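You operate a simulated robot arm through the tools that you are given. There is no shell and no other tool. Be economical: measure what you need, move in short steps, check, and stop when the job is done.

The job below is to be done with a simulated two-armed robot. You get a single attempt, and the scene is never put back.

JOB
Take the clear jug and put it on top of the beige slab. Then take the orange sponge and put it on the teal plate. Then fetch the yellow mandrel and stand it on the white card. Then take the blue glass block and put it in the grey shelf tub. Then put the blue brush on the third tier from the bottom of the wire shelf away on the top of the deep bench. Then fetch the shelf spray bottle and stand it on the bench left of the rod rest. Then put the blue tipped rod on the free end of the kiln bench. Do these in the order given. Set down upright: clear jug, yellow mandrel, blue glass block, shelf spray bottle.

Only the result counts: the job must be done as asked and must still hold three seconds after the hand-in. Knocking over, shifting, dropping, spilling or breaking anything else fails it.

ROBOT AND FRAMES
Two 7-joint arms with two-finger grippers on one trunk, on a base that drives. Base frame: it is fixed to the floor where the robot stands at the start and does not move with it; the origin is under the middle of the robot, x ahead of it, y to its left, z up. Lengths are in mm, angles in rad, forces in N, time in s.
The left shoulder is at the start at [60, 179, 1168], the right one opposite. With the tool pointing down near the work surface each hand reaches from about 100 to 580 mm from the robot's upright axis, wherever it stands, measured 20 degrees to its own side. Places, roughly: beige slab (13x14x5 cm) [-1000, 1000, 900]; bench left of the rod rest (17x17 cm) [-1240, 2060, 840]; blue brush (7x4x5 cm) [-1100, 3100, 1100]; blue glass block (4x4x5 cm) [400, 700, 900]; blue tipped rod (20x3x3 cm) [-1100, 2300, 900]; clear jug (8x13x11 cm) [500, -100, 900]; free end of the kiln bench [-1100, 600, 800]; grey shelf tub (22x16x10 cm) [-1000, 3400, 700]; orange sponge (5x7x4 cm) [500, 0, 900]; shelf spray bottle [-1250, 3500, 1250]; teal plate (10x10x1 cm) [500, 2600, 900]; top of the deep bench [-400, -1200, 800]; white card (12x12x1 cm) [600, 2300, 900]; yellow mandrel (3x3x13 cm) [500, 300, 1000]. Payload 1.96 kg a hand.
The tool frame of a hand sits at the grasp point between the pads (the TCP): z along the fingers, y along the line on which they close. The tips reach 20 mm beyond it. The gripper opens to 72 mm. The gripper's body begins 38 mm behind the TCP.
Orientation is that of the tool frame in the base frame, as a unit quaternion [w, x, y, z]. With the fingers straight down and closing along the base's y, the tool's x points along the base's -x, its y along +y and its z along -z.

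CONTROLS
- The arms move only by the tool apply_moves. It takes "left_targets", "right_targets" or both (then of equal length, played together; a hand with none holds still); each is text: rows parted by semicolons, each of 7 numbers parted by spaces: the shift along the tool's x, y, z in units of 30 mm (1.0 is 30 mm), then the turn, a rotation vector about the tool's x, y, z in units of 5 degrees (1.0 is 5 degrees), then the opening, from 0 (shut) to 1 (fully open). In form: x y z rx ry rz grip; .... A call has 1 to 10 rows; each row shifts and turns the commanded pose from where the row before left it, along the tool's axes as they then stand. A call with a number of a shift or a turn outside -1 to 1 is refused whole. Each row takes 0.2 s and may step no farther than 50 mm and 0.15 rad from the row before; otherwise, or with a gripper value out of range, the whole call is refused. A pose out of reach is approached as far as the arm can. The call stops where the force on the tool passes 40 N (or 10 N more than at its start, if that is more) or the arm is blocked; 0.2 s more then pass. The fingers move at their own pace (about 153 mm/s each) and stop on an object; they squeeze with about 27 N. The grip force told is the motor's: it shows also when the fingers shut on nothing. Time passes only in rows, and 0.2 s behind the last, so rows that do not move let the fingers close. It gives the time, the measured TCP pose, the force on the tool (base axes), the opening and the grip force at its end, in the units of the frame above (readings bear some noise), with the torque about the TCP (base axes, N m) and any sound that the robot's microphone picked up, and new pictures: "views" is both (left out), scene, wrist or none (wrist: the cameras of the hands that moved).
- Cameras (640 x 400 px; columns grow to the right, rows downward): "scene" is now at [8, 21.2, 1707.1]; the picture's right is [0.31, -0.95, 0.00], its down [-0.78, -0.26, -0.57] and it looks along [0.54, 0.18, -0.82] (base axes); focal length 283 px, centre (320, 200). "left" rides on the left gripper at [71, -19, -82] in its tool frame; the picture's right is [0.26, 0.97, 0.00], its down [-0.67, 0.18, -0.72] and it looks along [-0.69, 0.19, 0.70] (tool axes); focal length 280 px, centre (320, 200). "right" rides on the right gripper at [71, 19, -82] in its tool frame; the picture's right is [-0.26, 0.97, 0.00], its down [-0.67, -0.18, -0.71] and it looks along [-0.69, -0.19, 0.70] (tool axes); focal length 280 px, centre (320, 200). There is no depth. A picture from a camera that has moved, and an enlarged one, comes with that camera's place and axes in the base frame and with its lens.
- move_column(by): slides the trunk up (or, below 0, down) by that many mm; the arms and the scene camera ride with it, the base frame stays. It gives what a move gives, with no picture.
- roll_base(legs): drives the robot by 1 to 6 legs, each [ahead, left, turn to the left] in mm, mm and rad, along the robot's own axes; the way and the turn of a leg run together, so that a leg with both is an arc; at most 1500 mm and 3.142 rad a leg. The arms and the cameras ride along, it lands a little off, and it stops where it bumps. It gives what a move gives, and a new picture of the scene camera.
- turn_head(pan, tilt): turns the head with the scene camera to pan (to the left, within 1.501 rad either way) and tilt (down, from -0.506 to 1.204), counted from straight ahead of the robot. It gives what a move gives, and a new picture of the scene camera.
- enlarge(camera, box): a new picture of the part [left, top, right, bottom] of that camera's present view, enlarged. No time passes.
- close_job(): hands the job in; it is judged then, once.

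Work in short steps. Places have to be worked out from the pictures, the camera data and where the tool is seen: move nearer, look again, correct. Check each grasp and each placing, and mend what went wrong. You have 207 turns and 260 pictures in all, those below and enlarged ones among them. Open the grippers and draw the arms clear of the work before you hand the job in, unless the task says otherwise; then end with one line.

The tools are called as a command line: name --argument value ..., lists and objects as JSON in quotes. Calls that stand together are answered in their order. apply_moves: Moves the arms, as the interface text tells. Its arguments: {"type":"object","properties":{"left_targets":{"type":"string"},"right_targets":{"type":"string"},"views":{"type":"string","enum":["both","scene","wrist","none"]}},"required":[]} The other tools are called the same way: move_column (by) slides the trunk up or down; roll_base (legs) drives the base; turn_head (pan, tilt) turns the head that bears the scene camera; enlarge (camera, box) takes an enlarged picture of a part of a camera's view; close_job () hands the job in.

At the start:

```text
t: 0.0
left_tcp_pos: [266.4, 374.7, 1190.1]
left_orientation: [0.0, 0.0, 1.0, 0.001]
left_ft_force: [0.1, -0.1, 0.4]
left_wrist_torque: [0.01, -0.03, 0.04]
left_finger_gap: 72.1
left_grasp_force: 0.1
right_tcp_pos: [338.4, 23.4, 1096.4]
right_orientation: [0.001, -0.001, 1.0, -0.001]
right_ft_force: [0.1, -0.4, 0.9]
right_wrist_torque: [-0.01, -0.02, 0.04]
right_finger_gap: 72.0
right_grasp_force: 0.0
trunk travel left (down, up): [-814.0, 176.0]
robot x, y, heading: [-1.0, -2.9, -0.004]
head pan, tilt: [0.319, 0.965]
```

scene: 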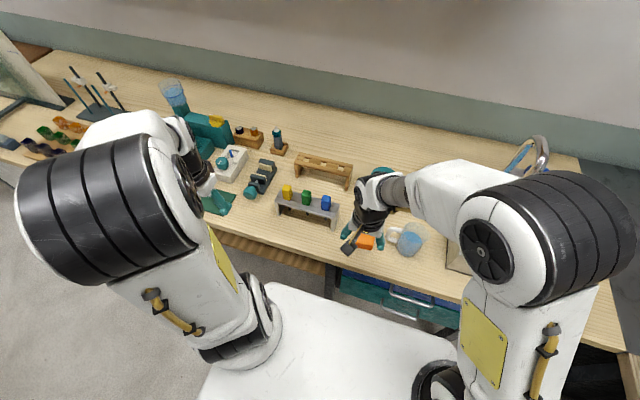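
right: 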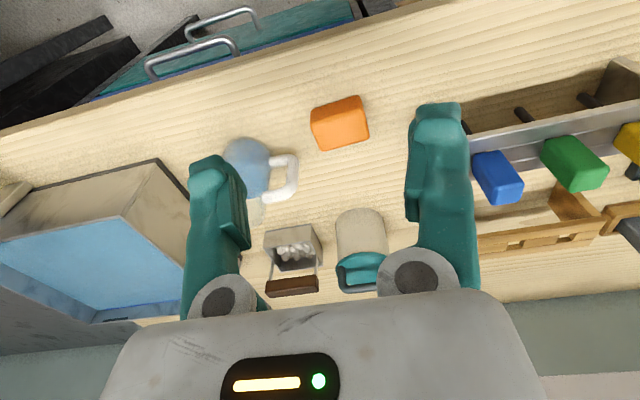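
left: 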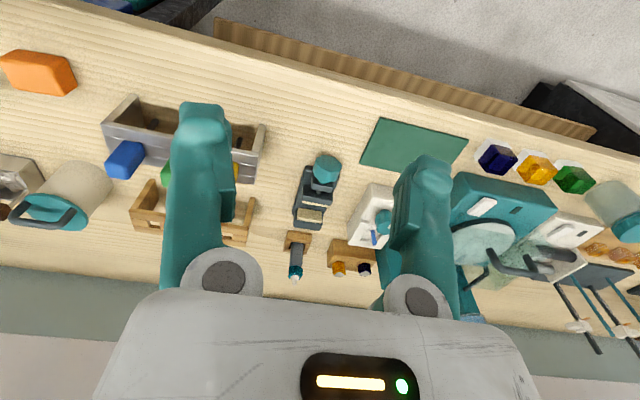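

The jug appears in the right wrist view near [456,-108]. I'll enlarge that area, and the scene view, before moving.

enlarge --camera "right" --box '[180, 80, 400, 300]'

enlarge --camera "scene" --box '[180, 100, 480, 290]'

```text
1.82 times, centred on (290, 190) of right
camera zoom: at [269.7, 41.0, 1178.6], right [0.26, 0.97, 0.0], down [0.67, -0.18, 0.72], along [0.69, -0.19, -0.7], focal length 510 px, centre (374, 218)
```

zoom: 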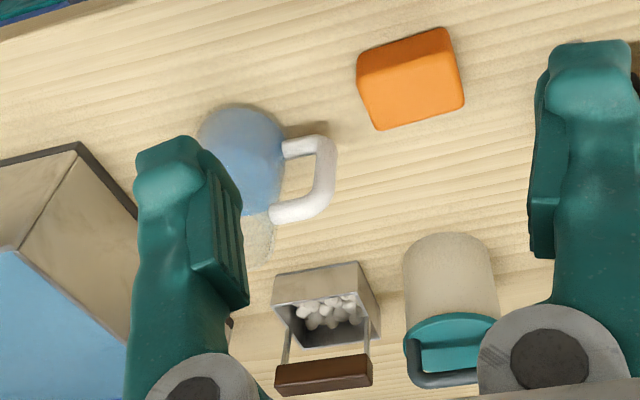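

```text
2.11 times, centred on (330, 195) of scene
camera zoom: at [8.0, 21.2, 1707.1], right [0.31, -0.95, 0.0], down [-0.78, -0.26, -0.57], along [0.54, 0.18, -0.82], focal length 596 px, centre (299, 210)
```

zoom: 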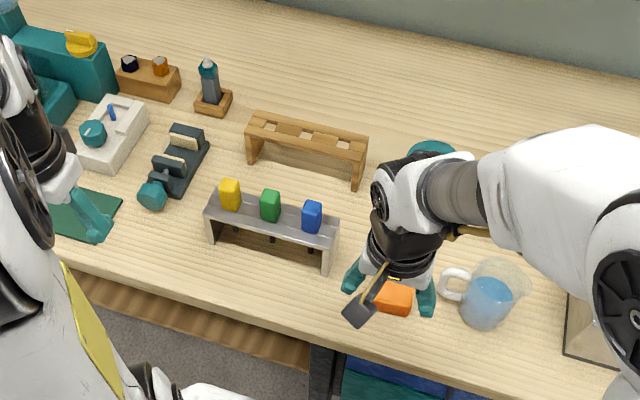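

Now I'll look around with the head to learn the layout before I move.

turn_head --pan 1.4 --tilt 0.45

turn_head --pan -1.4 --tilt 0.5

turn_head --pan -0.3 --tilt 1.1

```text
t: 1.3
left_tcp_pos: [266.7, 372.9, 1189.8]
left_orientation: [0.0, 0.001, 1.0, 0.0]
left_ft_force: [-0.9, -0.5, 0.2]
left_wrist_torque: [0.0, -0.02, 0.01]
left_finger_gap: 72.0
left_grasp_force: 0.1
right_tcp_pos: [339.6, 23.6, 1095.3]
right_orientation: [0.001, -0.001, 1.0, -0.001]
right_ft_force: [0.8, -0.9, 0.2]
right_wrist_torque: [-0.02, 0.01, -0.02]
right_finger_gap: 71.6
right_grasp_force: 0.1
trunk travel left (down, up): [-814.0, 176.0]
robot x, y, heading: [0.8, 0.2, 0.001]
head pan, tilt: [1.4, 0.45]
camera scene: at [-44.3, 89.2, 1750.2], right [0.99, -0.17, 0.0], down [-0.07, -0.43, -0.9], along [0.15, 0.89, -0.44], focal length 283 px, centre (320, 200)
```

scene: 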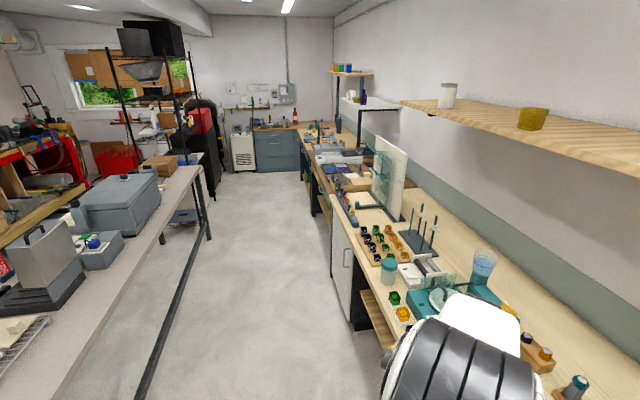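

```text
t: 3.8
left_tcp_pos: [265.8, 374.2, 1191.0]
left_orientation: [0.001, -0.001, 1.0, 0.0]
left_ft_force: [0.2, 1.0, -0.2]
left_wrist_torque: [0.01, -0.02, 0.04]
left_finger_gap: 71.9
left_grasp_force: 0.1
right_tcp_pos: [339.1, 22.7, 1096.0]
right_orientation: [0.001, 0.0, 1.0, -0.001]
right_ft_force: [-0.3, -0.2, 0.2]
right_wrist_torque: [-0.02, 0.01, 0.03]
right_finger_gap: 72.2
right_grasp_force: 0.1
trunk travel left (down, up): [-814.0, 176.0]
robot x, y, heading: [0.0, -0.6, -0.001]
head pan, tilt: [-1.4, 0.499]
camera scene: at [-44.6, -91.0, 1745.8], right [-0.99, -0.17, 0.0], down [-0.08, 0.47, -0.88], along [0.15, -0.87, -0.48], focal length 283 px, centre (320, 200)
```

scene: 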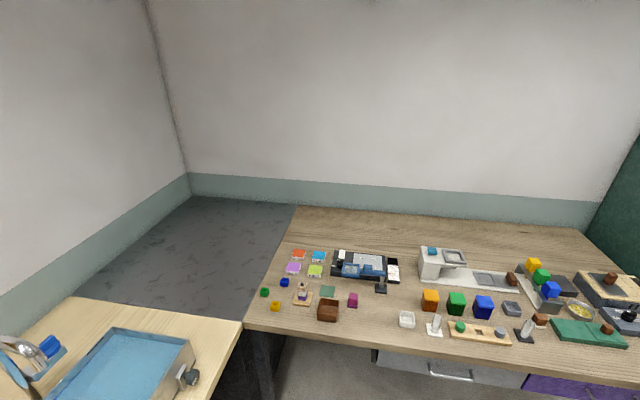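

```text
t: 5.1
left_tcp_pos: [266.9, 373.3, 1189.8]
left_orientation: [0.0, 0.0, 1.0, 0.0]
left_ft_force: [0.5, 0.5, -0.4]
left_wrist_torque: [0.0, 0.01, -0.03]
left_finger_gap: 72.0
left_grasp_force: 0.0
right_tcp_pos: [338.7, 22.6, 1097.6]
right_orientation: [0.001, -0.001, 1.0, -0.002]
right_ft_force: [0.4, -0.4, -0.3]
right_wrist_torque: [0.0, -0.04, 0.03]
right_finger_gap: 71.9
right_grasp_force: 0.1
trunk travel left (down, up): [-814.0, 176.0]
robot x, y, heading: [-2.2, 0.2, -0.001]
head pan, tilt: [-0.3, 1.1]
camera scene: at [0.2, -20.2, 1698.1], right [-0.3, -0.95, 0.0], down [-0.85, 0.26, -0.45], along [0.43, -0.13, -0.89], focal length 283 px, centre (320, 200)
```

scene: 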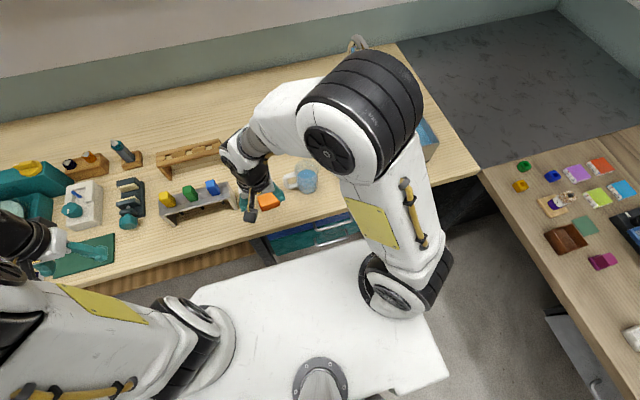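

The jug axis is roughly at [472,-118], with the handle toward +y at about [493,-55]. I'll turn the right tool about 90° so it closes along x and its camera looks at the handle.

apply_moves --right_targets "0 0 0 0 0 1 1;0 0 0 0 0 1 1;0 0 0 0 0 1 1;0 0 0 0 0 1 1;0 0 0 0 0 1 1;0 0 0 0 0 1 1;0 0 0 0 0 1 1;0 0 0 0 0 1 1;0 0 0 0 0 1 1;0 0 0 0 0 1 1" --views "none"

apply_moves --right_targets "0 0 0 0 0 1 1;0 0 0 0 0 1 1;0 0 0 0 0 1 1;0 0 0 0 0 1 1;0 0 0 0 0 1 1;0 0 0 0 0 1 1;0 0 0 0 0 1 1;0 0 0 0 0 1 1;0 1 0 0 0 0 1;0 1 0 0 0 0 1" --views "both"

```text
t: 7.3
left_tcp_pos: [265.8, 373.6, 1190.3]
left_orientation: [0.0, 0.0, 1.0, 0.0]
left_ft_force: [-0.2, 0.5, -0.3]
left_wrist_torque: [0.01, -0.01, 0.0]
left_finger_gap: 72.0
left_grasp_force: 0.1
right_tcp_pos: [338.1, 23.6, 1095.8]
right_orientation: [0.0, 0.423, 0.906, 0.0]
right_ft_force: [0.6, 0.5, -0.6]
right_wrist_torque: [-0.01, 0.05, 0.01]
right_finger_gap: 72.0
right_grasp_force: 0.1
trunk travel left (down, up): [-814.0, 176.0]
robot x, y, heading: [-3.1, 1.0, 0.002]
head pan, tilt: [-0.3, 1.1]
```

```text
t: 9.5
left_tcp_pos: [267.7, 374.2, 1189.3]
left_orientation: [-0.002, 0.0, 1.0, 0.0]
left_ft_force: [-0.5, -0.1, -0.2]
left_wrist_torque: [-0.03, 0.0, 0.03]
left_finger_gap: 72.2
left_grasp_force: 0.0
right_tcp_pos: [398.8, 22.2, 1095.7]
right_orientation: [0.001, 0.707, 0.707, -0.001]
right_ft_force: [0.8, 0.2, 0.1]
right_wrist_torque: [0.01, 0.0, 0.0]
right_finger_gap: 71.8
right_grasp_force: 0.1
trunk travel left (down, up): [-814.0, 176.0]
robot x, y, heading: [-0.6, 0.5, -0.001]
head pan, tilt: [-0.3, 1.1]
camera scene: at [1.7, -19.9, 1698.0], right [-0.3, -0.96, 0.0], down [-0.85, 0.26, -0.45], along [0.43, -0.13, -0.89], focal length 283 px, centre (320, 200)
camera right: at [420.4, 91.5, 1178.6], right [0.96, -0.26, 0.0], down [-0.18, -0.67, 0.72], along [-0.19, -0.69, -0.7], focal length 280 px, centre (320, 200)
```

scene: 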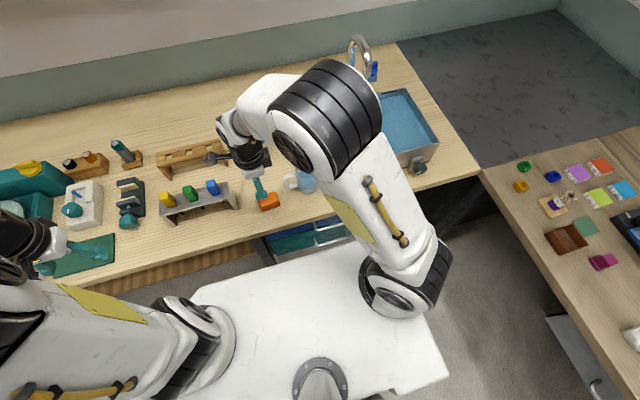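
right: 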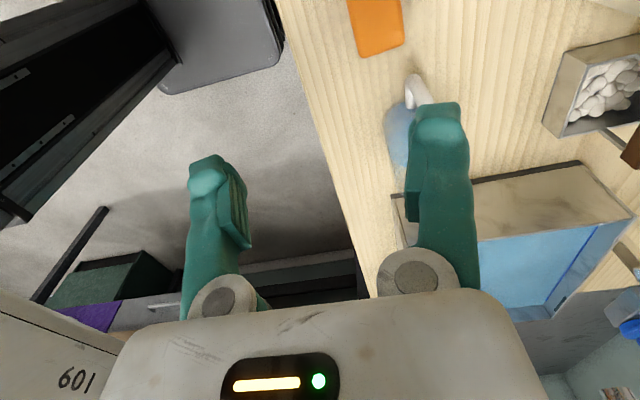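

The tool now closes along x and the jug lies ahead. I'll shift +90 mm in x so the handle sits between the fingers in the picture.

apply_moves --right_targets "0 1 0 0 0 0 1;0 1 0 0 0 0 1;0 1 0 0 0 0 1;-0.5 0 0 0 0 0 1" --views "wrist"

enlarge --camera "right" --box '[220, 0, 440, 220]'

```text
t: 10.5
left_tcp_pos: [267.0, 373.8, 1190.3]
left_orientation: [0.0, 0.0, 1.0, 0.001]
left_ft_force: [-0.5, -0.5, -0.1]
left_wrist_torque: [-0.01, -0.02, -0.02]
left_finger_gap: 72.2
left_grasp_force: 0.3
right_tcp_pos: [489.0, 5.3, 1095.1]
right_orientation: [0.001, 0.708, 0.707, 0.001]
right_ft_force: [0.4, -0.1, -0.5]
right_wrist_torque: [0.02, -0.04, 0.01]
right_finger_gap: 71.9
right_grasp_force: 0.1
trunk travel left (down, up): [-814.0, 176.0]
robot x, y, heading: [-1.7, 2.1, -0.004]
head pan, tilt: [-0.3, 1.1]
camera right: at [509.8, 75.5, 1178.3], right [0.97, -0.26, 0.0], down [-0.18, -0.67, 0.72], along [-0.19, -0.69, -0.7], focal length 280 px, centre (320, 200)
```

right: 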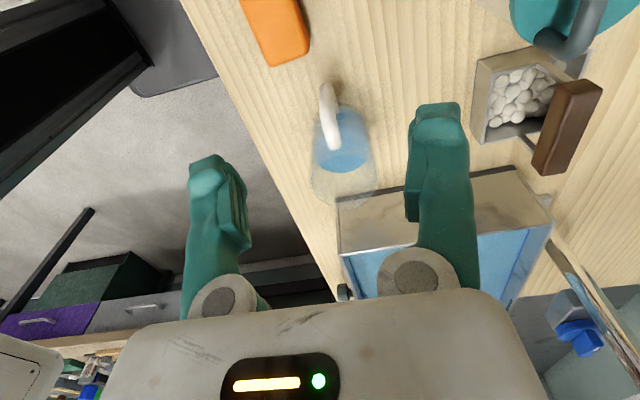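

```text
1.82 times, centred on (330, 110) of right
camera zoom: at [509.8, 75.5, 1178.3], right [0.97, -0.26, 0.0], down [-0.18, -0.67, 0.72], along [-0.19, -0.69, -0.7], focal length 510 px, centre (302, 364)
```

zoom: 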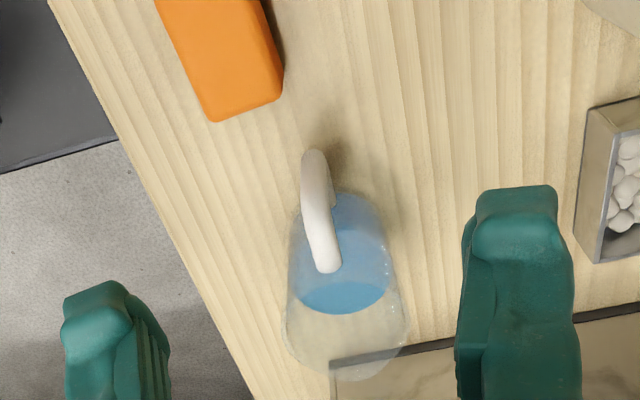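

The handle bar stands near [482,-51] with its top around z 940, in line with the tool. I'll hover at [481,-51,980] and check.

apply_moves --right_targets "-0.95 -0.27 0 0 0 0 0.75;-0.95 0 0 0 0 0 0.75;0 0 1 0 0 0 0.75;0 0 1 0 0 0 0.75;0 0 1 0 0 0 0.75;0 0 0.8 0 0 0 0.75" --views "wrist"

enlarge --camera "right" --box '[200, 0, 460, 200]'

```text
t: 11.9
left_tcp_pos: [268.1, 374.5, 1189.3]
left_orientation: [0.0, 0.0, 1.0, 0.0]
left_ft_force: [0.5, -0.4, 1.0]
left_wrist_torque: [-0.01, -0.01, -0.03]
left_finger_gap: 72.0
left_grasp_force: 0.1
right_tcp_pos: [480.9, -51.6, 982.0]
right_orientation: [0.001, 0.707, 0.707, 0.0]
right_ft_force: [0.3, 0.0, -0.4]
right_wrist_torque: [-0.01, 0.01, 0.02]
right_finger_gap: 53.7
right_grasp_force: 0.0
trunk travel left (down, up): [-814.0, 176.0]
robot x, y, heading: [-2.1, -1.0, 0.004]
head pan, tilt: [-0.3, 1.1]
camera right: at [502.2, 18.5, 1064.7], right [0.97, -0.26, 0.0], down [-0.18, -0.67, 0.72], along [-0.19, -0.69, -0.7], focal length 280 px, centre (320, 200)
```

right: 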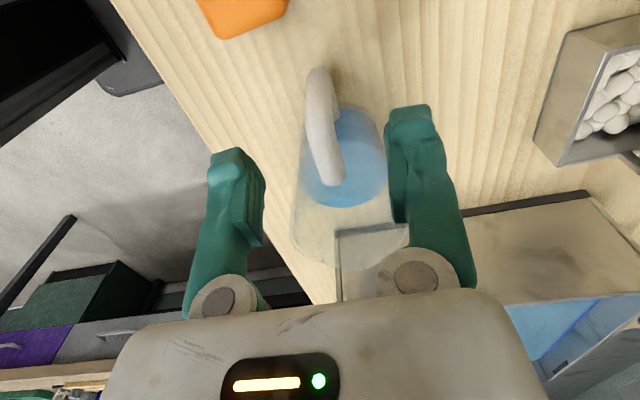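

```text
2.00 times, centred on (330, 100) of right
camera zoom: at [502.2, 18.5, 1064.7], right [0.97, -0.26, 0.0], down [-0.18, -0.67, 0.72], along [-0.19, -0.69, -0.7], focal length 561 px, centre (300, 400)
```

zoom: 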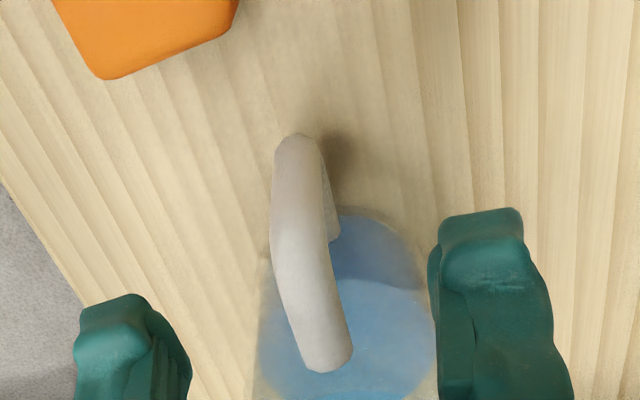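

The handle is centred between the fingers. I'll descend to about z 920 and close gently.

apply_moves --right_targets "0 0 0.7 0 0 0 0.75;0 0 0.7 0 0 0 0.75;0 0 0.6 0 0 0 0.75" --views "wrist"

turn_head --pan -0.15 --tilt 0.95

```text
t: 12.7
left_tcp_pos: [265.3, 374.2, 1190.5]
left_orientation: [0.0, 0.0, 1.0, 0.0]
left_ft_force: [-0.1, 0.7, 0.1]
left_wrist_torque: [0.03, 0.03, -0.03]
left_finger_gap: 71.9
left_grasp_force: 0.0
right_tcp_pos: [481.0, -47.3, 923.2]
right_orientation: [0.001, 0.707, 0.707, 0.001]
right_ft_force: [-0.7, -0.5, 0.2]
right_wrist_torque: [0.0, 0.0, 0.03]
right_finger_gap: 54.2
right_grasp_force: 0.1
trunk travel left (down, up): [-814.0, 176.0]
robot x, y, heading: [-2.6, 2.5, -0.005]
head pan, tilt: [-0.3, 1.1]
camera right: at [500.8, 21.5, 1005.7], right [0.97, -0.26, 0.0], down [-0.18, -0.67, 0.72], along [-0.19, -0.69, -0.7], focal length 280 px, centre (320, 200)
```

right: 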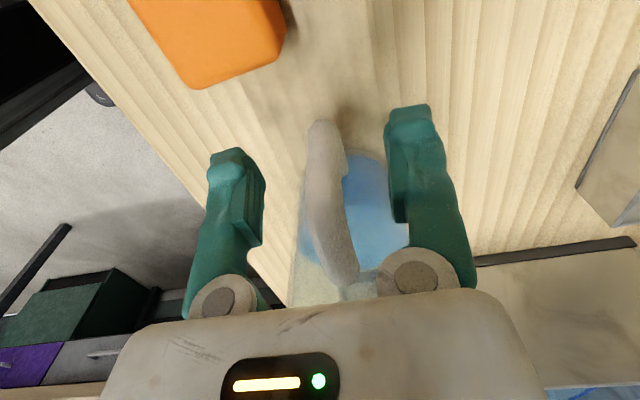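

```text
t: 13.4
left_tcp_pos: [266.1, 375.1, 1191.5]
left_orientation: [0.0, 0.001, 1.0, 0.0]
left_ft_force: [0.1, -0.3, 0.2]
left_wrist_torque: [0.01, -0.02, 0.05]
left_finger_gap: 72.0
left_grasp_force: 0.1
right_tcp_pos: [480.6, -48.1, 923.0]
right_orientation: [0.0, 0.708, 0.706, 0.0]
right_ft_force: [-0.1, -0.2, 0.2]
right_wrist_torque: [0.01, 0.01, 0.01]
right_finger_gap: 54.0
right_grasp_force: 0.1
trunk travel left (down, up): [-814.0, 176.0]
robot x, y, heading: [5.7, -1.5, -0.0]
head pan, tilt: [-0.15, 0.949]
camera scene: at [11.8, -12.3, 1708.2], right [-0.15, -0.99, 0.0], down [-0.8, 0.12, -0.58], along [0.57, -0.09, -0.81], focal length 283 px, centre (320, 200)
```

scene: 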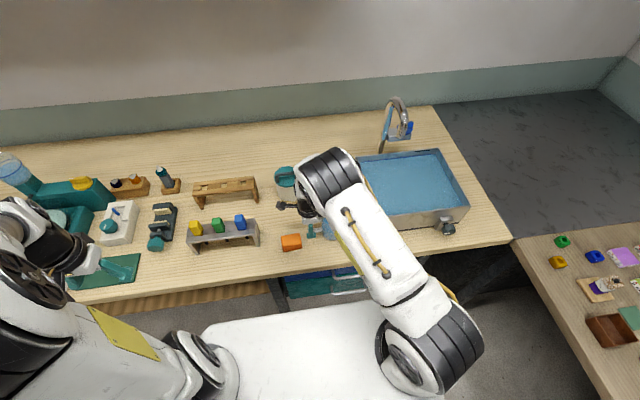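

The handle bar sits between the pads, so I'll close the right gripper.

apply_moves --right_targets "-0.1 0 0.1 0 0 0 0.5;0 0 0 0 0 0 0.3;0 0 0 0 0 0 0;0 0 0 0 0 0 0;0 0 0 0 0 0 0" --views "wrist"

```text
t: 14.6
left_tcp_pos: [266.8, 373.6, 1190.2]
left_orientation: [0.0, -0.001, 1.0, -0.001]
left_ft_force: [0.8, -0.3, -0.4]
left_wrist_torque: [0.0, 0.01, 0.02]
left_finger_gap: 71.7
left_grasp_force: 0.1
right_tcp_pos: [479.4, -52.1, 920.9]
right_orientation: [0.0, 0.707, 0.707, -0.001]
right_ft_force: [-0.1, -0.2, 0.3]
right_wrist_torque: [0.12, 0.01, -0.03]
right_finger_gap: 14.1
right_grasp_force: 27.3
trunk travel left (down, up): [-814.0, 176.0]
robot x, y, heading: [-1.0, 2.9, 0.002]
head pan, tilt: [-0.15, 0.949]
camera right: at [501.4, 18.0, 1002.6], right [0.97, -0.26, 0.0], down [-0.18, -0.67, 0.72], along [-0.19, -0.69, -0.7], focal length 280 px, centre (320, 200)
```

right: 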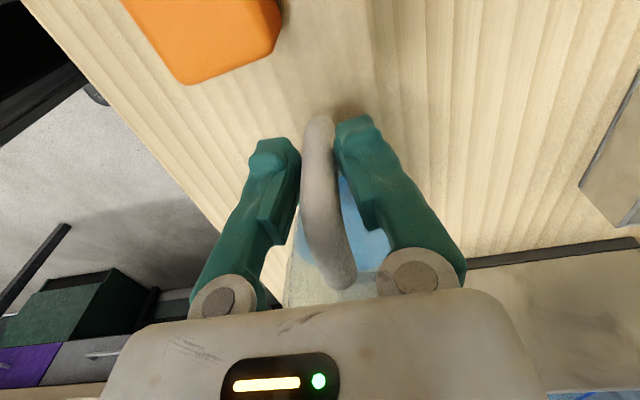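

It is gripped at a 14 mm gap with 27 N. I'll lift slowly by a few mm and look for tilting.

apply_moves --right_targets "0 0 -0.15 0 0 0 0;0 0 -0.2 0 0 0 0;0 0 -0.3 0 0 0 0;0 0 0 0 0 0 0" --views "wrist"

```text
t: 15.6
left_tcp_pos: [267.7, 373.7, 1190.2]
left_orientation: [0.0, 0.0, 1.0, 0.0]
left_ft_force: [0.1, 0.3, -0.4]
left_wrist_torque: [-0.04, -0.01, -0.03]
left_finger_gap: 71.8
left_grasp_force: 0.1
right_tcp_pos: [481.4, -52.8, 938.5]
right_orientation: [0.001, 0.707, 0.708, 0.0]
right_ft_force: [0.2, 0.1, -1.5]
right_wrist_torque: [0.12, 0.01, 0.0]
right_finger_gap: 13.7
right_grasp_force: 26.4
trunk travel left (down, up): [-814.0, 176.0]
robot x, y, heading: [2.3, -0.2, 0.0]
head pan, tilt: [-0.15, 0.949]
camera right: at [501.3, 17.8, 1020.6], right [0.97, -0.26, 0.0], down [-0.18, -0.67, 0.72], along [-0.19, -0.69, -0.7], focal length 280 px, centre (320, 200)
```

right: 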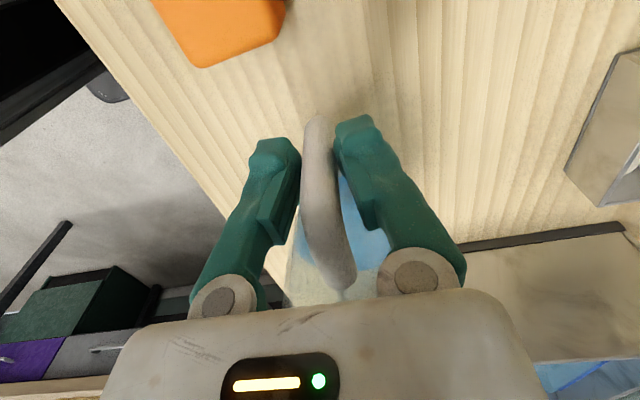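

The jug weighs only about 0.15 kg and hangs level. I'll raise it, draw it in, and then back away from the bench.

apply_moves --right_targets "0 0 -0.8 0 0 0 0;0 0 -0.8 0 0 0 0;0 0 -0.8 0 0 0 0;0 0 -0.8 0 0 0 0;0 0 -0.8 0 0 0 0;0 -0.7 0 0 0 0 0;0 -0.7 0 0 0 0 0;0 -0.7 0 0 0 0 0" --views "none"

roll_base --legs '[[-290, 0, 0]]'

```text
t: 17.4
left_tcp_pos: [265.3, 373.1, 1188.8]
left_orientation: [0.0, 0.001, 1.0, 0.0]
left_ft_force: [-0.3, -0.8, 0.2]
left_wrist_torque: [-0.01, -0.04, -0.01]
left_finger_gap: 72.2
left_grasp_force: 0.0
right_tcp_pos: [416.0, -52.5, 1058.8]
right_orientation: [0.001, 0.707, 0.707, 0.0]
right_ft_force: [0.2, 0.3, -1.5]
right_wrist_torque: [0.12, 0.0, -0.01]
right_finger_gap: 13.9
right_grasp_force: 27.2
trunk travel left (down, up): [-814.0, 176.0]
robot x, y, heading: [-1.1, -1.2, -0.001]
head pan, tilt: [-0.15, 0.949]
```

```text
t: 19.4
left_tcp_pos: [-17.5, 373.7, 1189.0]
left_orientation: [-0.002, -0.001, 1.0, 0.0]
left_ft_force: [0.6, -0.6, -0.6]
left_wrist_torque: [0.0, 0.01, 0.01]
left_finger_gap: 72.0
left_grasp_force: 0.1
right_tcp_pos: [134.3, -51.4, 1057.3]
right_orientation: [0.001, 0.706, 0.708, -0.001]
right_ft_force: [-0.8, 0.0, -2.2]
right_wrist_torque: [0.15, -0.02, -0.01]
right_finger_gap: 13.6
right_grasp_force: 26.8
trunk travel left (down, up): [-814.0, 176.0]
robot x, y, heading: [-283.9, 2.0, -0.001]
head pan, tilt: [-0.15, 0.949]
camera scene: at [-271.3, -12.6, 1708.2], right [-0.15, -0.99, 0.0], down [-0.8, 0.12, -0.58], along [0.57, -0.09, -0.81], focal length 283 px, centre (320, 200)
```

scene: 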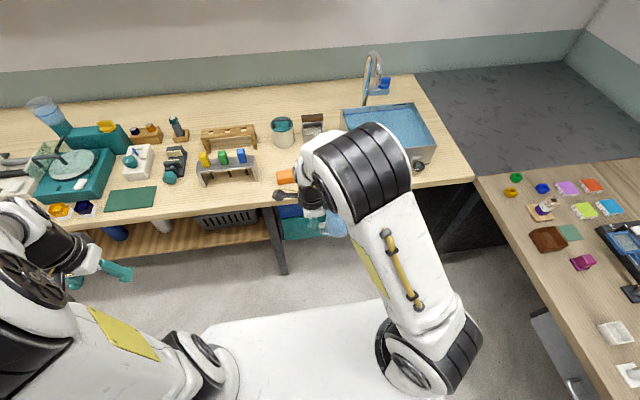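

The jug is still held level. I'll turn left, drive along the aisle and face the kiln bench.

roll_base --legs '[[0, 0, 0.8], [0, 0, 0.77], [830, 0, 0]]'

roll_base --legs '[[0, 0, 0.8], [0, 0, 0.77]]'

```text
t: 28.0
left_tcp_pos: [-669.0, 1103.6, 1190.5]
left_orientation: [-0.001, 0.712, -0.703, 0.0]
left_ft_force: [0.1, -0.7, 0.0]
left_wrist_torque: [-0.01, 0.0, 0.02]
left_finger_gap: 72.1
left_grasp_force: 0.1
right_tcp_pos: [-244.7, 1261.2, 1058.9]
right_orientation: [0.001, -0.006, 1.0, 0.0]
right_ft_force: [0.4, -0.2, -3.0]
right_wrist_torque: [-0.01, 0.11, -0.01]
right_finger_gap: 13.8
right_grasp_force: 27.1
trunk travel left (down, up): [-814.0, 176.0]
robot x, y, heading: [-289.9, 840.9, 1.585]
head pan, tilt: [-0.15, 0.949]
camera scene: at [-281.2, 852.3, 1708.2], right [0.99, -0.14, 0.0], down [-0.11, -0.81, -0.58], along [0.08, 0.58, -0.81], focal length 283 px, centre (320, 200)
```

scene: 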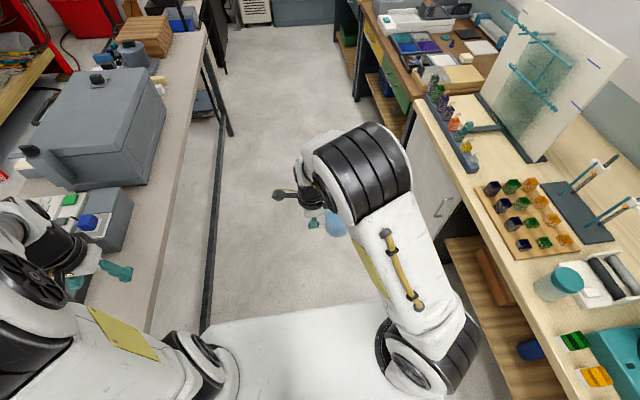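

```text
t: 32.6
left_tcp_pos: [-550.2, 462.9, 1191.1]
left_orientation: [0.0, 1.0, 0.011, 0.0]
left_ft_force: [0.1, -0.4, 0.6]
left_wrist_torque: [0.0, -0.02, -0.01]
left_finger_gap: 72.1
left_grasp_force: 0.0
right_tcp_pos: [-710.5, 884.5, 1057.5]
right_orientation: [0.0, 0.714, -0.7, -0.001]
right_ft_force: [0.9, 0.4, -2.9]
right_wrist_torque: [-0.13, 0.03, 0.0]
right_finger_gap: 14.2
right_grasp_force: 26.6
trunk travel left (down, up): [-814.0, 176.0]
robot x, y, heading: [-288.1, 839.6, -3.118]
head pan, tilt: [-0.15, 0.949]
camera scene: at [-304.5, 851.0, 1708.2], right [0.13, 0.99, 0.0], down [0.81, -0.1, -0.58], along [-0.58, 0.07, -0.81], focal length 283 px, centre (320, 200)
```

scene: 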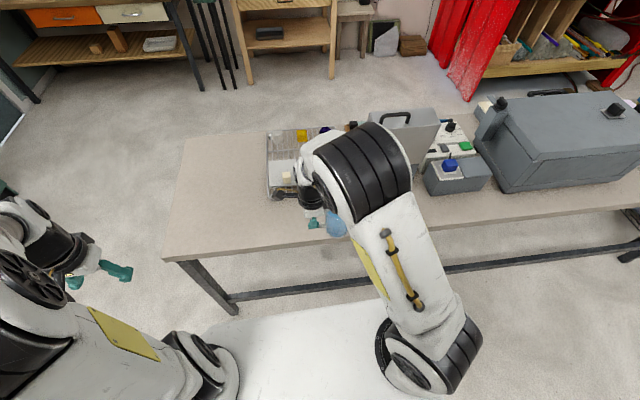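

I'm now facing the kiln bench, so I'll look for the beige slab.

enlarge --camera "scene" --box '[150, 90, 510, 270]'

enlarge --camera "left" --box '[0, 0, 640, 400]'

```text
1.78 times, centred on (330, 180) of scene
camera zoom: at [-304.5, 851.0, 1708.2], right [0.13, 0.99, 0.0], down [0.81, -0.1, -0.58], along [-0.58, 0.07, -0.81], focal length 503 px, centre (302, 236)
```

zoom: 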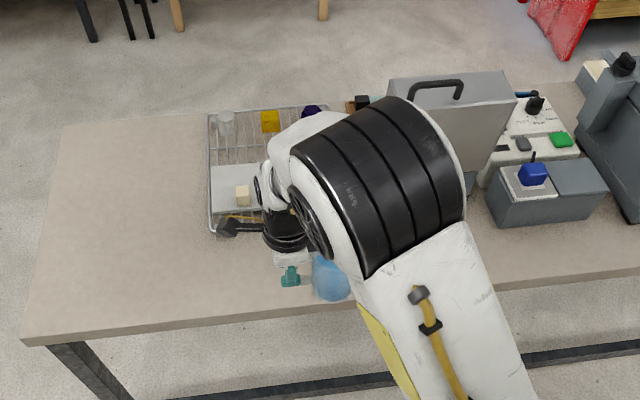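

```text
1.00 times, centred on (320, 200) of left (not enlarged: the box is as wide or as high as the picture)
camera zoom: at [-480.5, 483.5, 1273.4], right [0.28, -0.96, 0.0], down [-0.67, -0.2, 0.72], along [-0.69, -0.2, -0.7], focal length 280 px, centre (320, 200)
```

zoom: 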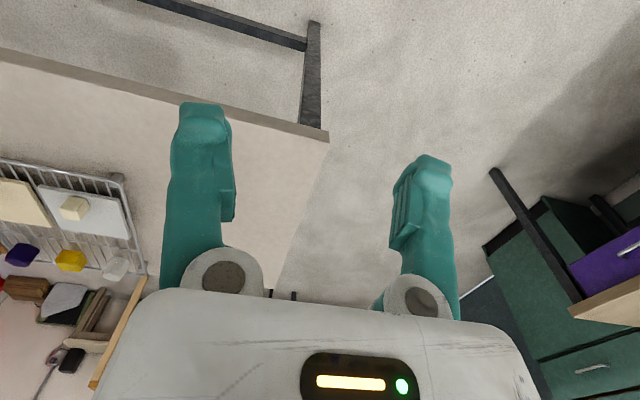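

enlarge --camera "right" --box '[0, 0, 640, 400]'

enlarge --camera "left" --box '[0, 130, 200, 290]'

```text
1.00 times, centred on (320, 200) of right (not enlarged: the box is as wide or as high as the picture)
camera zoom: at [-727.1, 812.1, 1140.5], right [-0.97, 0.24, 0.0], down [0.17, 0.68, 0.72], along [0.17, 0.69, -0.7], focal length 280 px, centre (320, 200)
```

zoom: 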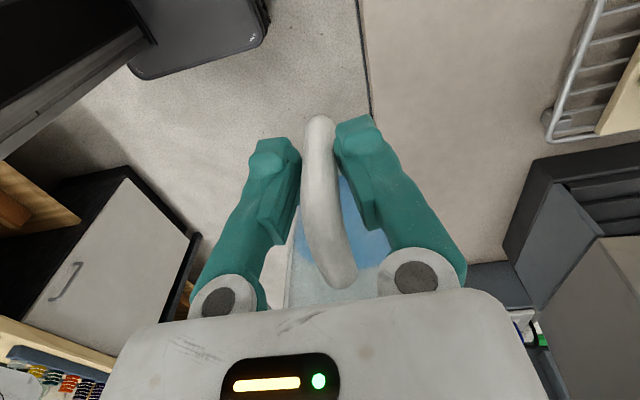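

```text
2.50 times, centred on (100, 210) of left
camera zoom: at [-480.5, 483.5, 1273.4], right [0.28, -0.96, 0.0], down [-0.67, -0.2, 0.72], along [-0.69, -0.2, -0.7], focal length 701 px, centre (870, 175)
```

zoom: 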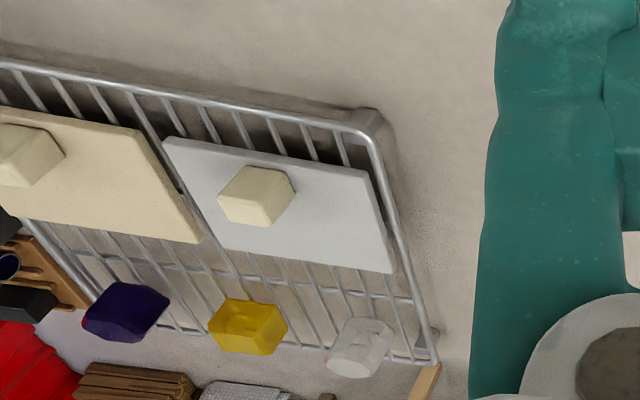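

The slab sits on the wire rack with a small beige cube on it. I'll yaw the left wrist to see the whole of it.

apply_moves --left_targets "0 0 0 0 0 1 1;0 0 0 0 0 1 1;0 0 0 0 0 1 1;0 0 0 0 0 1 1;0 0 0 0 0 1 1;0 0 0 0 0 1 1;0 0 0 0 0 1 1;0 0 0 0 0 1 1;0 0 0 0 0 1 1" --views "wrist"

```text
t: 34.6
left_tcp_pos: [-549.5, 461.0, 1189.7]
left_orientation: [0.0, 0.928, -0.373, 0.0]
left_ft_force: [0.4, 0.3, -0.1]
left_wrist_torque: [0.01, -0.01, -0.01]
left_finger_gap: 71.9
left_grasp_force: 0.1
right_tcp_pos: [-711.2, 885.0, 1058.0]
right_orientation: [-0.002, 0.715, -0.7, 0.0]
right_ft_force: [-0.2, -0.5, -2.5]
right_wrist_torque: [-0.09, 0.02, 0.02]
right_finger_gap: 13.8
right_grasp_force: 27.2
trunk travel left (down, up): [-814.0, 176.0]
robot x, y, heading: [-292.7, 840.5, -3.118]
head pan, tilt: [-0.15, 0.949]
camera left: at [-486.5, 427.3, 1273.6], right [-0.48, -0.88, 0.0], down [-0.61, 0.34, 0.72], along [-0.63, 0.34, -0.7], focal length 280 px, centre (320, 200)
```

left: 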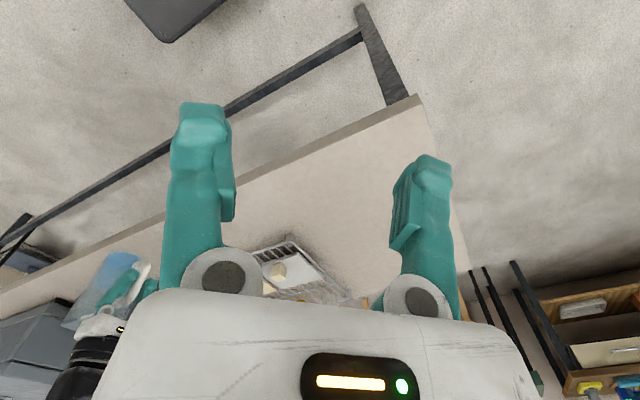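

The gripper hides it from there. I'll sidestep toward +y so the slab clears the arm in the scene view, and rotate the left wrist back.

apply_moves --left_targets "0 0 0 0 0 -1 1;0 0 0 0 0 -1 1;0 0 0 0 0 -1 1;0 0 0 0 0 -1 1;0 0 0 0 0 -1 1;0 0 0 0 0 -1 1;0 0 0 0 0 -1 1;0 0 0 0 0 -1 1;0 0 0 0 0 -1 1" --views "none"

roll_base --legs '[[0, -250, -0.023]]'

enlarge --camera "scene" --box '[180, 100, 400, 240]'

enlarge --camera "left" --box '[0, 100, 280, 300]'

```text
t: 36.6
left_tcp_pos: [-550.3, 462.2, 1190.0]
left_orientation: [0.0, 1.0, 0.012, 0.0]
left_ft_force: [-0.2, 0.3, 0.0]
left_wrist_torque: [0.0, 0.02, -0.02]
left_finger_gap: 71.9
left_grasp_force: 0.0
right_tcp_pos: [-711.4, 884.6, 1058.3]
right_orientation: [0.0, 0.715, -0.699, 0.0]
right_ft_force: [-0.9, -0.8, -3.1]
right_wrist_torque: [-0.14, -0.02, -0.01]
right_finger_gap: 13.9
right_grasp_force: 27.3
trunk travel left (down, up): [-814.0, 176.0]
robot x, y, heading: [-293.6, 842.0, -3.12]
head pan, tilt: [-0.15, 0.949]
```

```text
t: 38.4
left_tcp_pos: [-563.3, 720.0, 1189.5]
left_orientation: [0.0, 1.0, -0.002, 0.0]
left_ft_force: [-0.2, 0.1, 0.5]
left_wrist_torque: [0.02, 0.0, 0.01]
left_finger_gap: 72.2
left_grasp_force: 0.0
right_tcp_pos: [-711.1, 1147.0, 1057.5]
right_orientation: [0.0, -0.706, 0.709, 0.0]
right_ft_force: [0.3, -0.1, -2.6]
right_wrist_torque: [-0.14, 0.0, 0.02]
right_finger_gap: 13.6
right_grasp_force: 26.8
trunk travel left (down, up): [-814.0, 176.0]
robot x, y, heading: [-291.4, 1092.6, 3.14]
head pan, tilt: [-0.15, 0.949]
camera scene: at [-306.3, 1101.7, 1708.2], right [0.15, 0.99, 0.0], down [0.8, -0.12, -0.58], along [-0.57, 0.09, -0.81], focal length 283 px, centre (320, 200)
```

scene: 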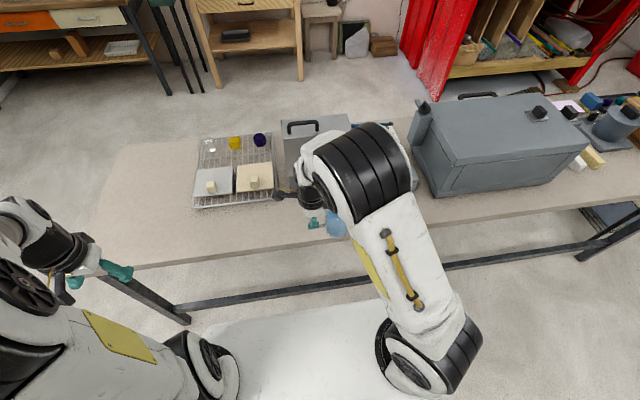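

```text
2.86 times, centred on (290, 170) of scene
camera zoom: at [-306.3, 1101.7, 1708.2], right [0.15, 0.99, 0.0], down [0.8, -0.12, -0.58], along [-0.57, 0.09, -0.81], focal length 808 px, centre (406, 286)
```

zoom: 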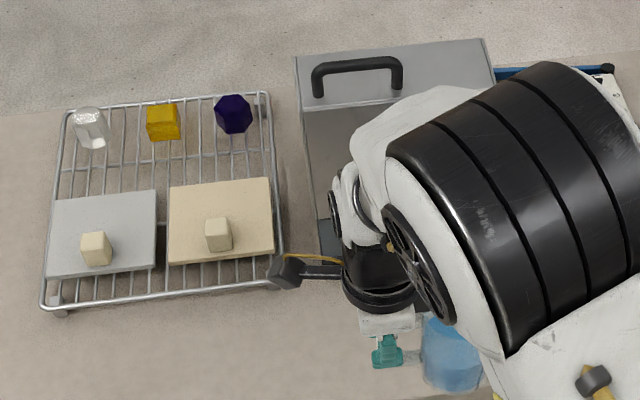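

```text
2.00 times, centred on (140, 200) of left
camera zoom: at [-492.5, 739.6, 1273.1], right [0.26, -0.97, 0.0], down [-0.68, -0.18, 0.72], along [-0.69, -0.18, -0.7], focal length 561 px, centre (680, 200)
```

zoom: 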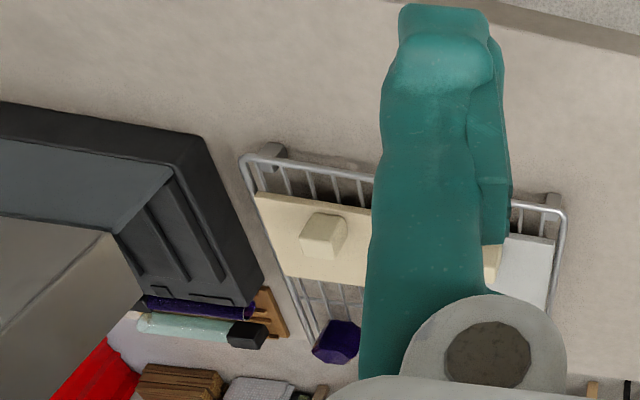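

From two views, the beige slab spans x -1070..-954, y 905..1033, with its top near z 912. A cube sits at its front middle, so the free area is behind the cube. I'll raise the jug a bit, then sidestep back and drive up.

apply_moves --right_targets "0 0 -0.6 0 0 0 0;0 0 -0.6 0 0 0 0" --views "none"

roll_base --legs '[[0, 300, 0], [220, 0, 0]]'

enlarge --camera "left" --box '[0, 0, 640, 400]'

enlarge --camera "right" --box '[0, 0, 640, 400]'

```text
t: 39.0
left_tcp_pos: [-562.9, 721.4, 1190.8]
left_orientation: [0.0, 1.0, -0.003, 0.0]
left_ft_force: [0.1, -0.3, 0.3]
left_wrist_torque: [0.02, -0.01, -0.04]
left_finger_gap: 72.2
left_grasp_force: 0.0
right_tcp_pos: [-712.6, 1146.9, 1095.1]
right_orientation: [0.0, -0.706, 0.708, 0.001]
right_ft_force: [0.6, -0.5, -2.5]
right_wrist_torque: [-0.11, -0.01, 0.0]
right_finger_gap: 13.7
right_grasp_force: 26.9
trunk travel left (down, up): [-814.0, 176.0]
robot x, y, heading: [-294.6, 1089.6, 3.138]
head pan, tilt: [-0.15, 0.949]
```

```text
t: 42.3
left_tcp_pos: [-786.6, 424.6, 1189.1]
left_orientation: [0.0, 1.0, -0.002, 0.0]
left_ft_force: [-0.1, 0.0, 0.3]
left_wrist_torque: [0.01, 0.02, 0.0]
left_finger_gap: 71.9
left_grasp_force: 0.0
right_tcp_pos: [-937.1, 849.7, 1094.6]
right_orientation: [0.0, -0.706, 0.708, 0.002]
right_ft_force: [-0.2, 0.9, -2.2]
right_wrist_torque: [-0.11, -0.01, 0.03]
right_finger_gap: 13.6
right_grasp_force: 26.6
trunk travel left (down, up): [-814.0, 176.0]
robot x, y, heading: [-519.4, 798.0, 3.136]
head pan, tilt: [-0.15, 0.949]
camera scene: at [-530.6, 806.0, 1708.3], right [0.15, 0.99, 0.0], down [0.8, -0.12, -0.58], along [-0.58, 0.09, -0.81], focal length 283 px, centre (320, 200)
```

scene: 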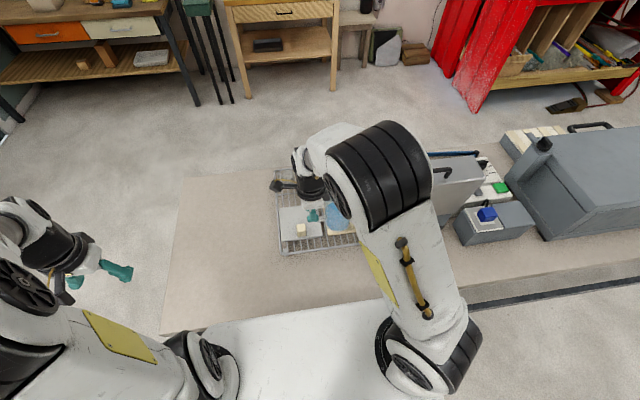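

```text
1.00 times, centred on (320, 200) of left (not enlarged: the box is as wide or as high as the picture)
camera zoom: at [-716.4, 443.3, 1273.4], right [0.26, -0.97, 0.0], down [-0.67, -0.18, 0.72], along [-0.69, -0.19, -0.7], focal length 280 px, centre (320, 200)
```

zoom: 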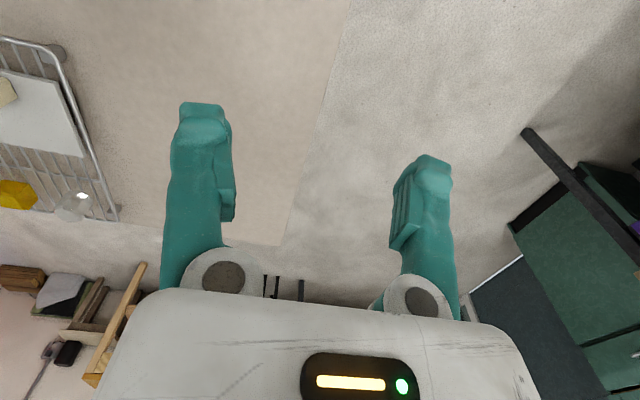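

```text
1.00 times, centred on (320, 200) of right (not enlarged: the box is as wide or as high as the picture)
camera zoom: at [-953.7, 776.8, 1177.2], right [-0.96, 0.26, 0.0], down [0.19, 0.67, 0.72], along [0.19, 0.69, -0.7], focal length 280 px, centre (320, 200)
```

zoom: 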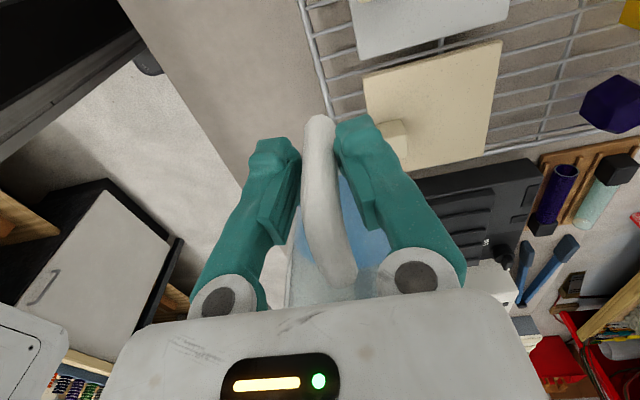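

The wrist view puts the slab at about x -1084..-965, y 890..1015, with the cube's back face near x -996. I'll move the jug over the free rear area, at TCP ≈[-1035, 898], and re-check.

apply_moves --right_targets "-0.4 0.8 0 0 0 0 0;-0.4 0.8 0 0 0 0 0;-0.4 0.8 0 0 0 0 0;-0.4 0.85 0 0 0 0 0;0 0 0 0 0 0 0" --views "both"

enlarge --camera "scene" --box '[250, 150, 390, 260]'

```text
t: 43.5
left_tcp_pos: [-787.2, 423.9, 1189.8]
left_orientation: [0.0, 1.0, -0.002, 0.0]
left_ft_force: [0.1, 0.0, -0.3]
left_wrist_torque: [0.0, 0.01, -0.04]
left_finger_gap: 71.7
left_grasp_force: 0.2
right_tcp_pos: [-1033.3, 897.9, 1094.4]
right_orientation: [0.001, -0.707, 0.708, 0.0]
right_ft_force: [0.1, -0.2, -2.2]
right_wrist_torque: [-0.13, -0.02, 0.01]
right_finger_gap: 13.7
right_grasp_force: 26.8
trunk travel left (down, up): [-814.0, 176.0]
robot x, y, heading: [-518.3, 799.4, 3.138]
head pan, tilt: [-0.15, 0.949]
camera scene: at [-531.1, 806.0, 1708.2], right [0.15, 0.99, 0.0], down [0.8, -0.12, -0.58], along [-0.58, 0.09, -0.81], focal length 283 px, centre (320, 200)
camera right: at [-1051.2, 826.3, 1175.9], right [-0.96, 0.26, 0.0], down [0.19, 0.67, 0.72], along [0.19, 0.69, -0.7], focal length 280 px, centre (320, 200)
```

scene: 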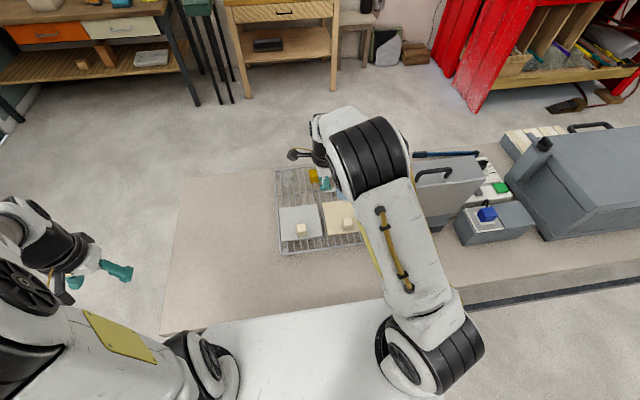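
right: 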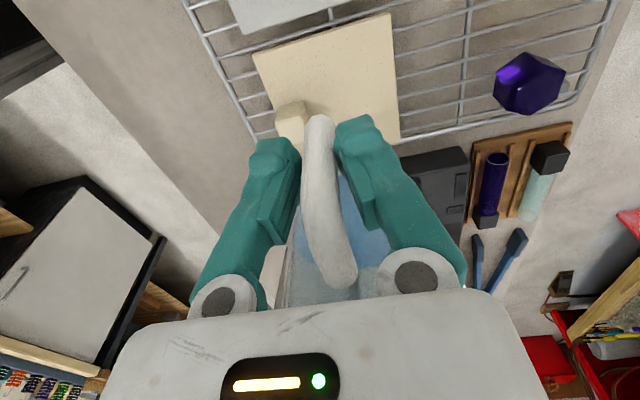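

```text
3.64 times, centred on (320, 205) of scene
camera zoom: at [-531.1, 806.0, 1708.2], right [0.15, 0.99, 0.0], down [0.8, -0.12, -0.58], along [-0.58, 0.09, -0.81], focal length 1029 px, centre (320, 182)
```

zoom: 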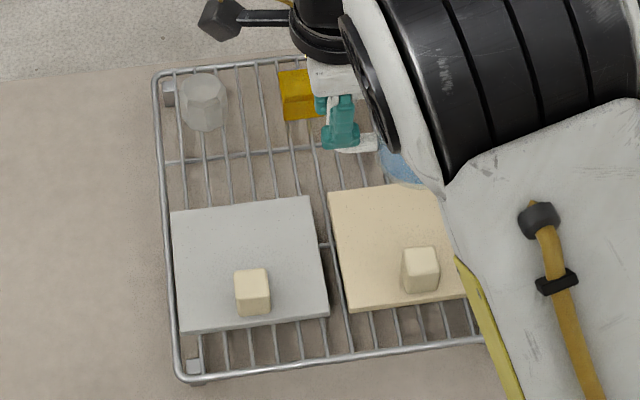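

By triangulation the slab top is near z 895 with x from -1095 to -966 and the cube's back face near -1003. I'll shift the jug 13 mm further back and lower it close to the slab.

apply_moves --right_targets "0 0.43 0 0 0 0 0;0 0 0.8 0 0 0 0;0 0 0.8 0 0 0 0;0 0 0.8 0 0 0 0;0 0 0.7 0 0 0 0;0 0 0 0 0 0 0" --views "both"

enlarge --camera "scene" --box '[250, 150, 390, 260]'

```text
t: 44.9
left_tcp_pos: [-788.2, 424.0, 1190.0]
left_orientation: [0.0, 1.0, -0.002, 0.0]
left_ft_force: [0.3, 0.4, 0.6]
left_wrist_torque: [-0.01, 0.0, 0.03]
left_finger_gap: 72.4
left_grasp_force: 0.1
right_tcp_pos: [-1046.0, 895.7, 1000.5]
right_orientation: [0.001, -0.706, 0.709, 0.001]
right_ft_force: [1.1, -0.5, -2.8]
right_wrist_torque: [-0.16, 0.0, -0.01]
right_finger_gap: 14.0
right_grasp_force: 27.1
trunk travel left (down, up): [-814.0, 176.0]
robot x, y, heading: [-518.2, 796.8, 3.139]
head pan, tilt: [-0.15, 0.949]
camera scene: at [-531.4, 806.3, 1708.2], right [0.15, 0.99, 0.0], down [0.8, -0.12, -0.58], along [-0.58, 0.09, -0.81], focal length 283 px, centre (320, 200)
camera right: at [-1063.9, 824.3, 1083.3], right [-0.96, 0.26, 0.0], down [0.19, 0.67, 0.72], along [0.19, 0.69, -0.7], focal length 280 px, centre (320, 200)
```

scene: 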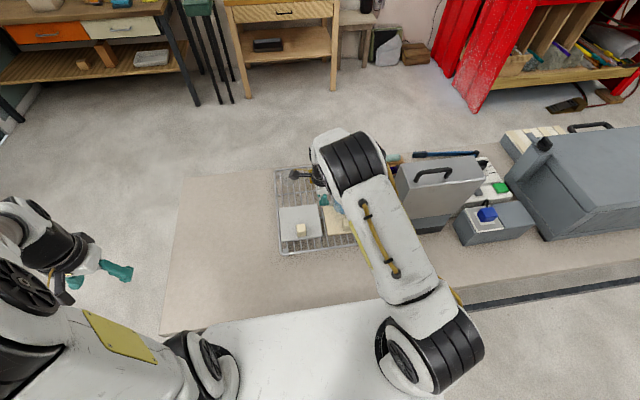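
right: 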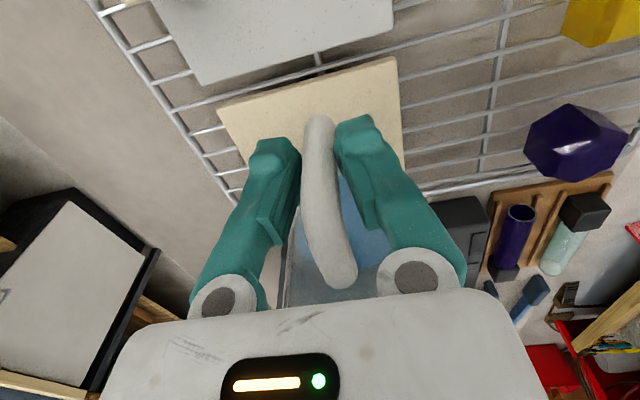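

```text
3.64 times, centred on (320, 205) of scene
camera zoom: at [-531.4, 806.3, 1708.2], right [0.15, 0.99, 0.0], down [0.8, -0.12, -0.58], along [-0.58, 0.09, -0.81], focal length 1029 px, centre (320, 182)
```

zoom: 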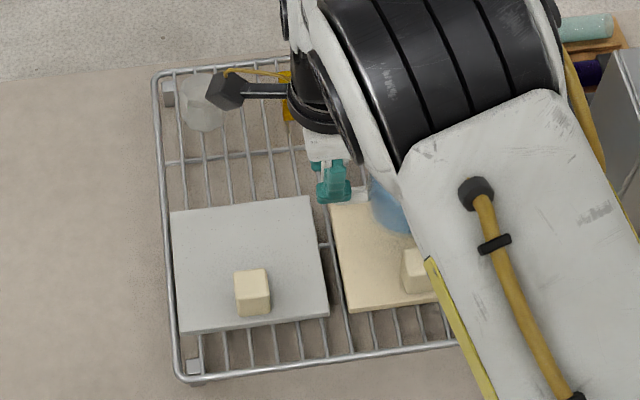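

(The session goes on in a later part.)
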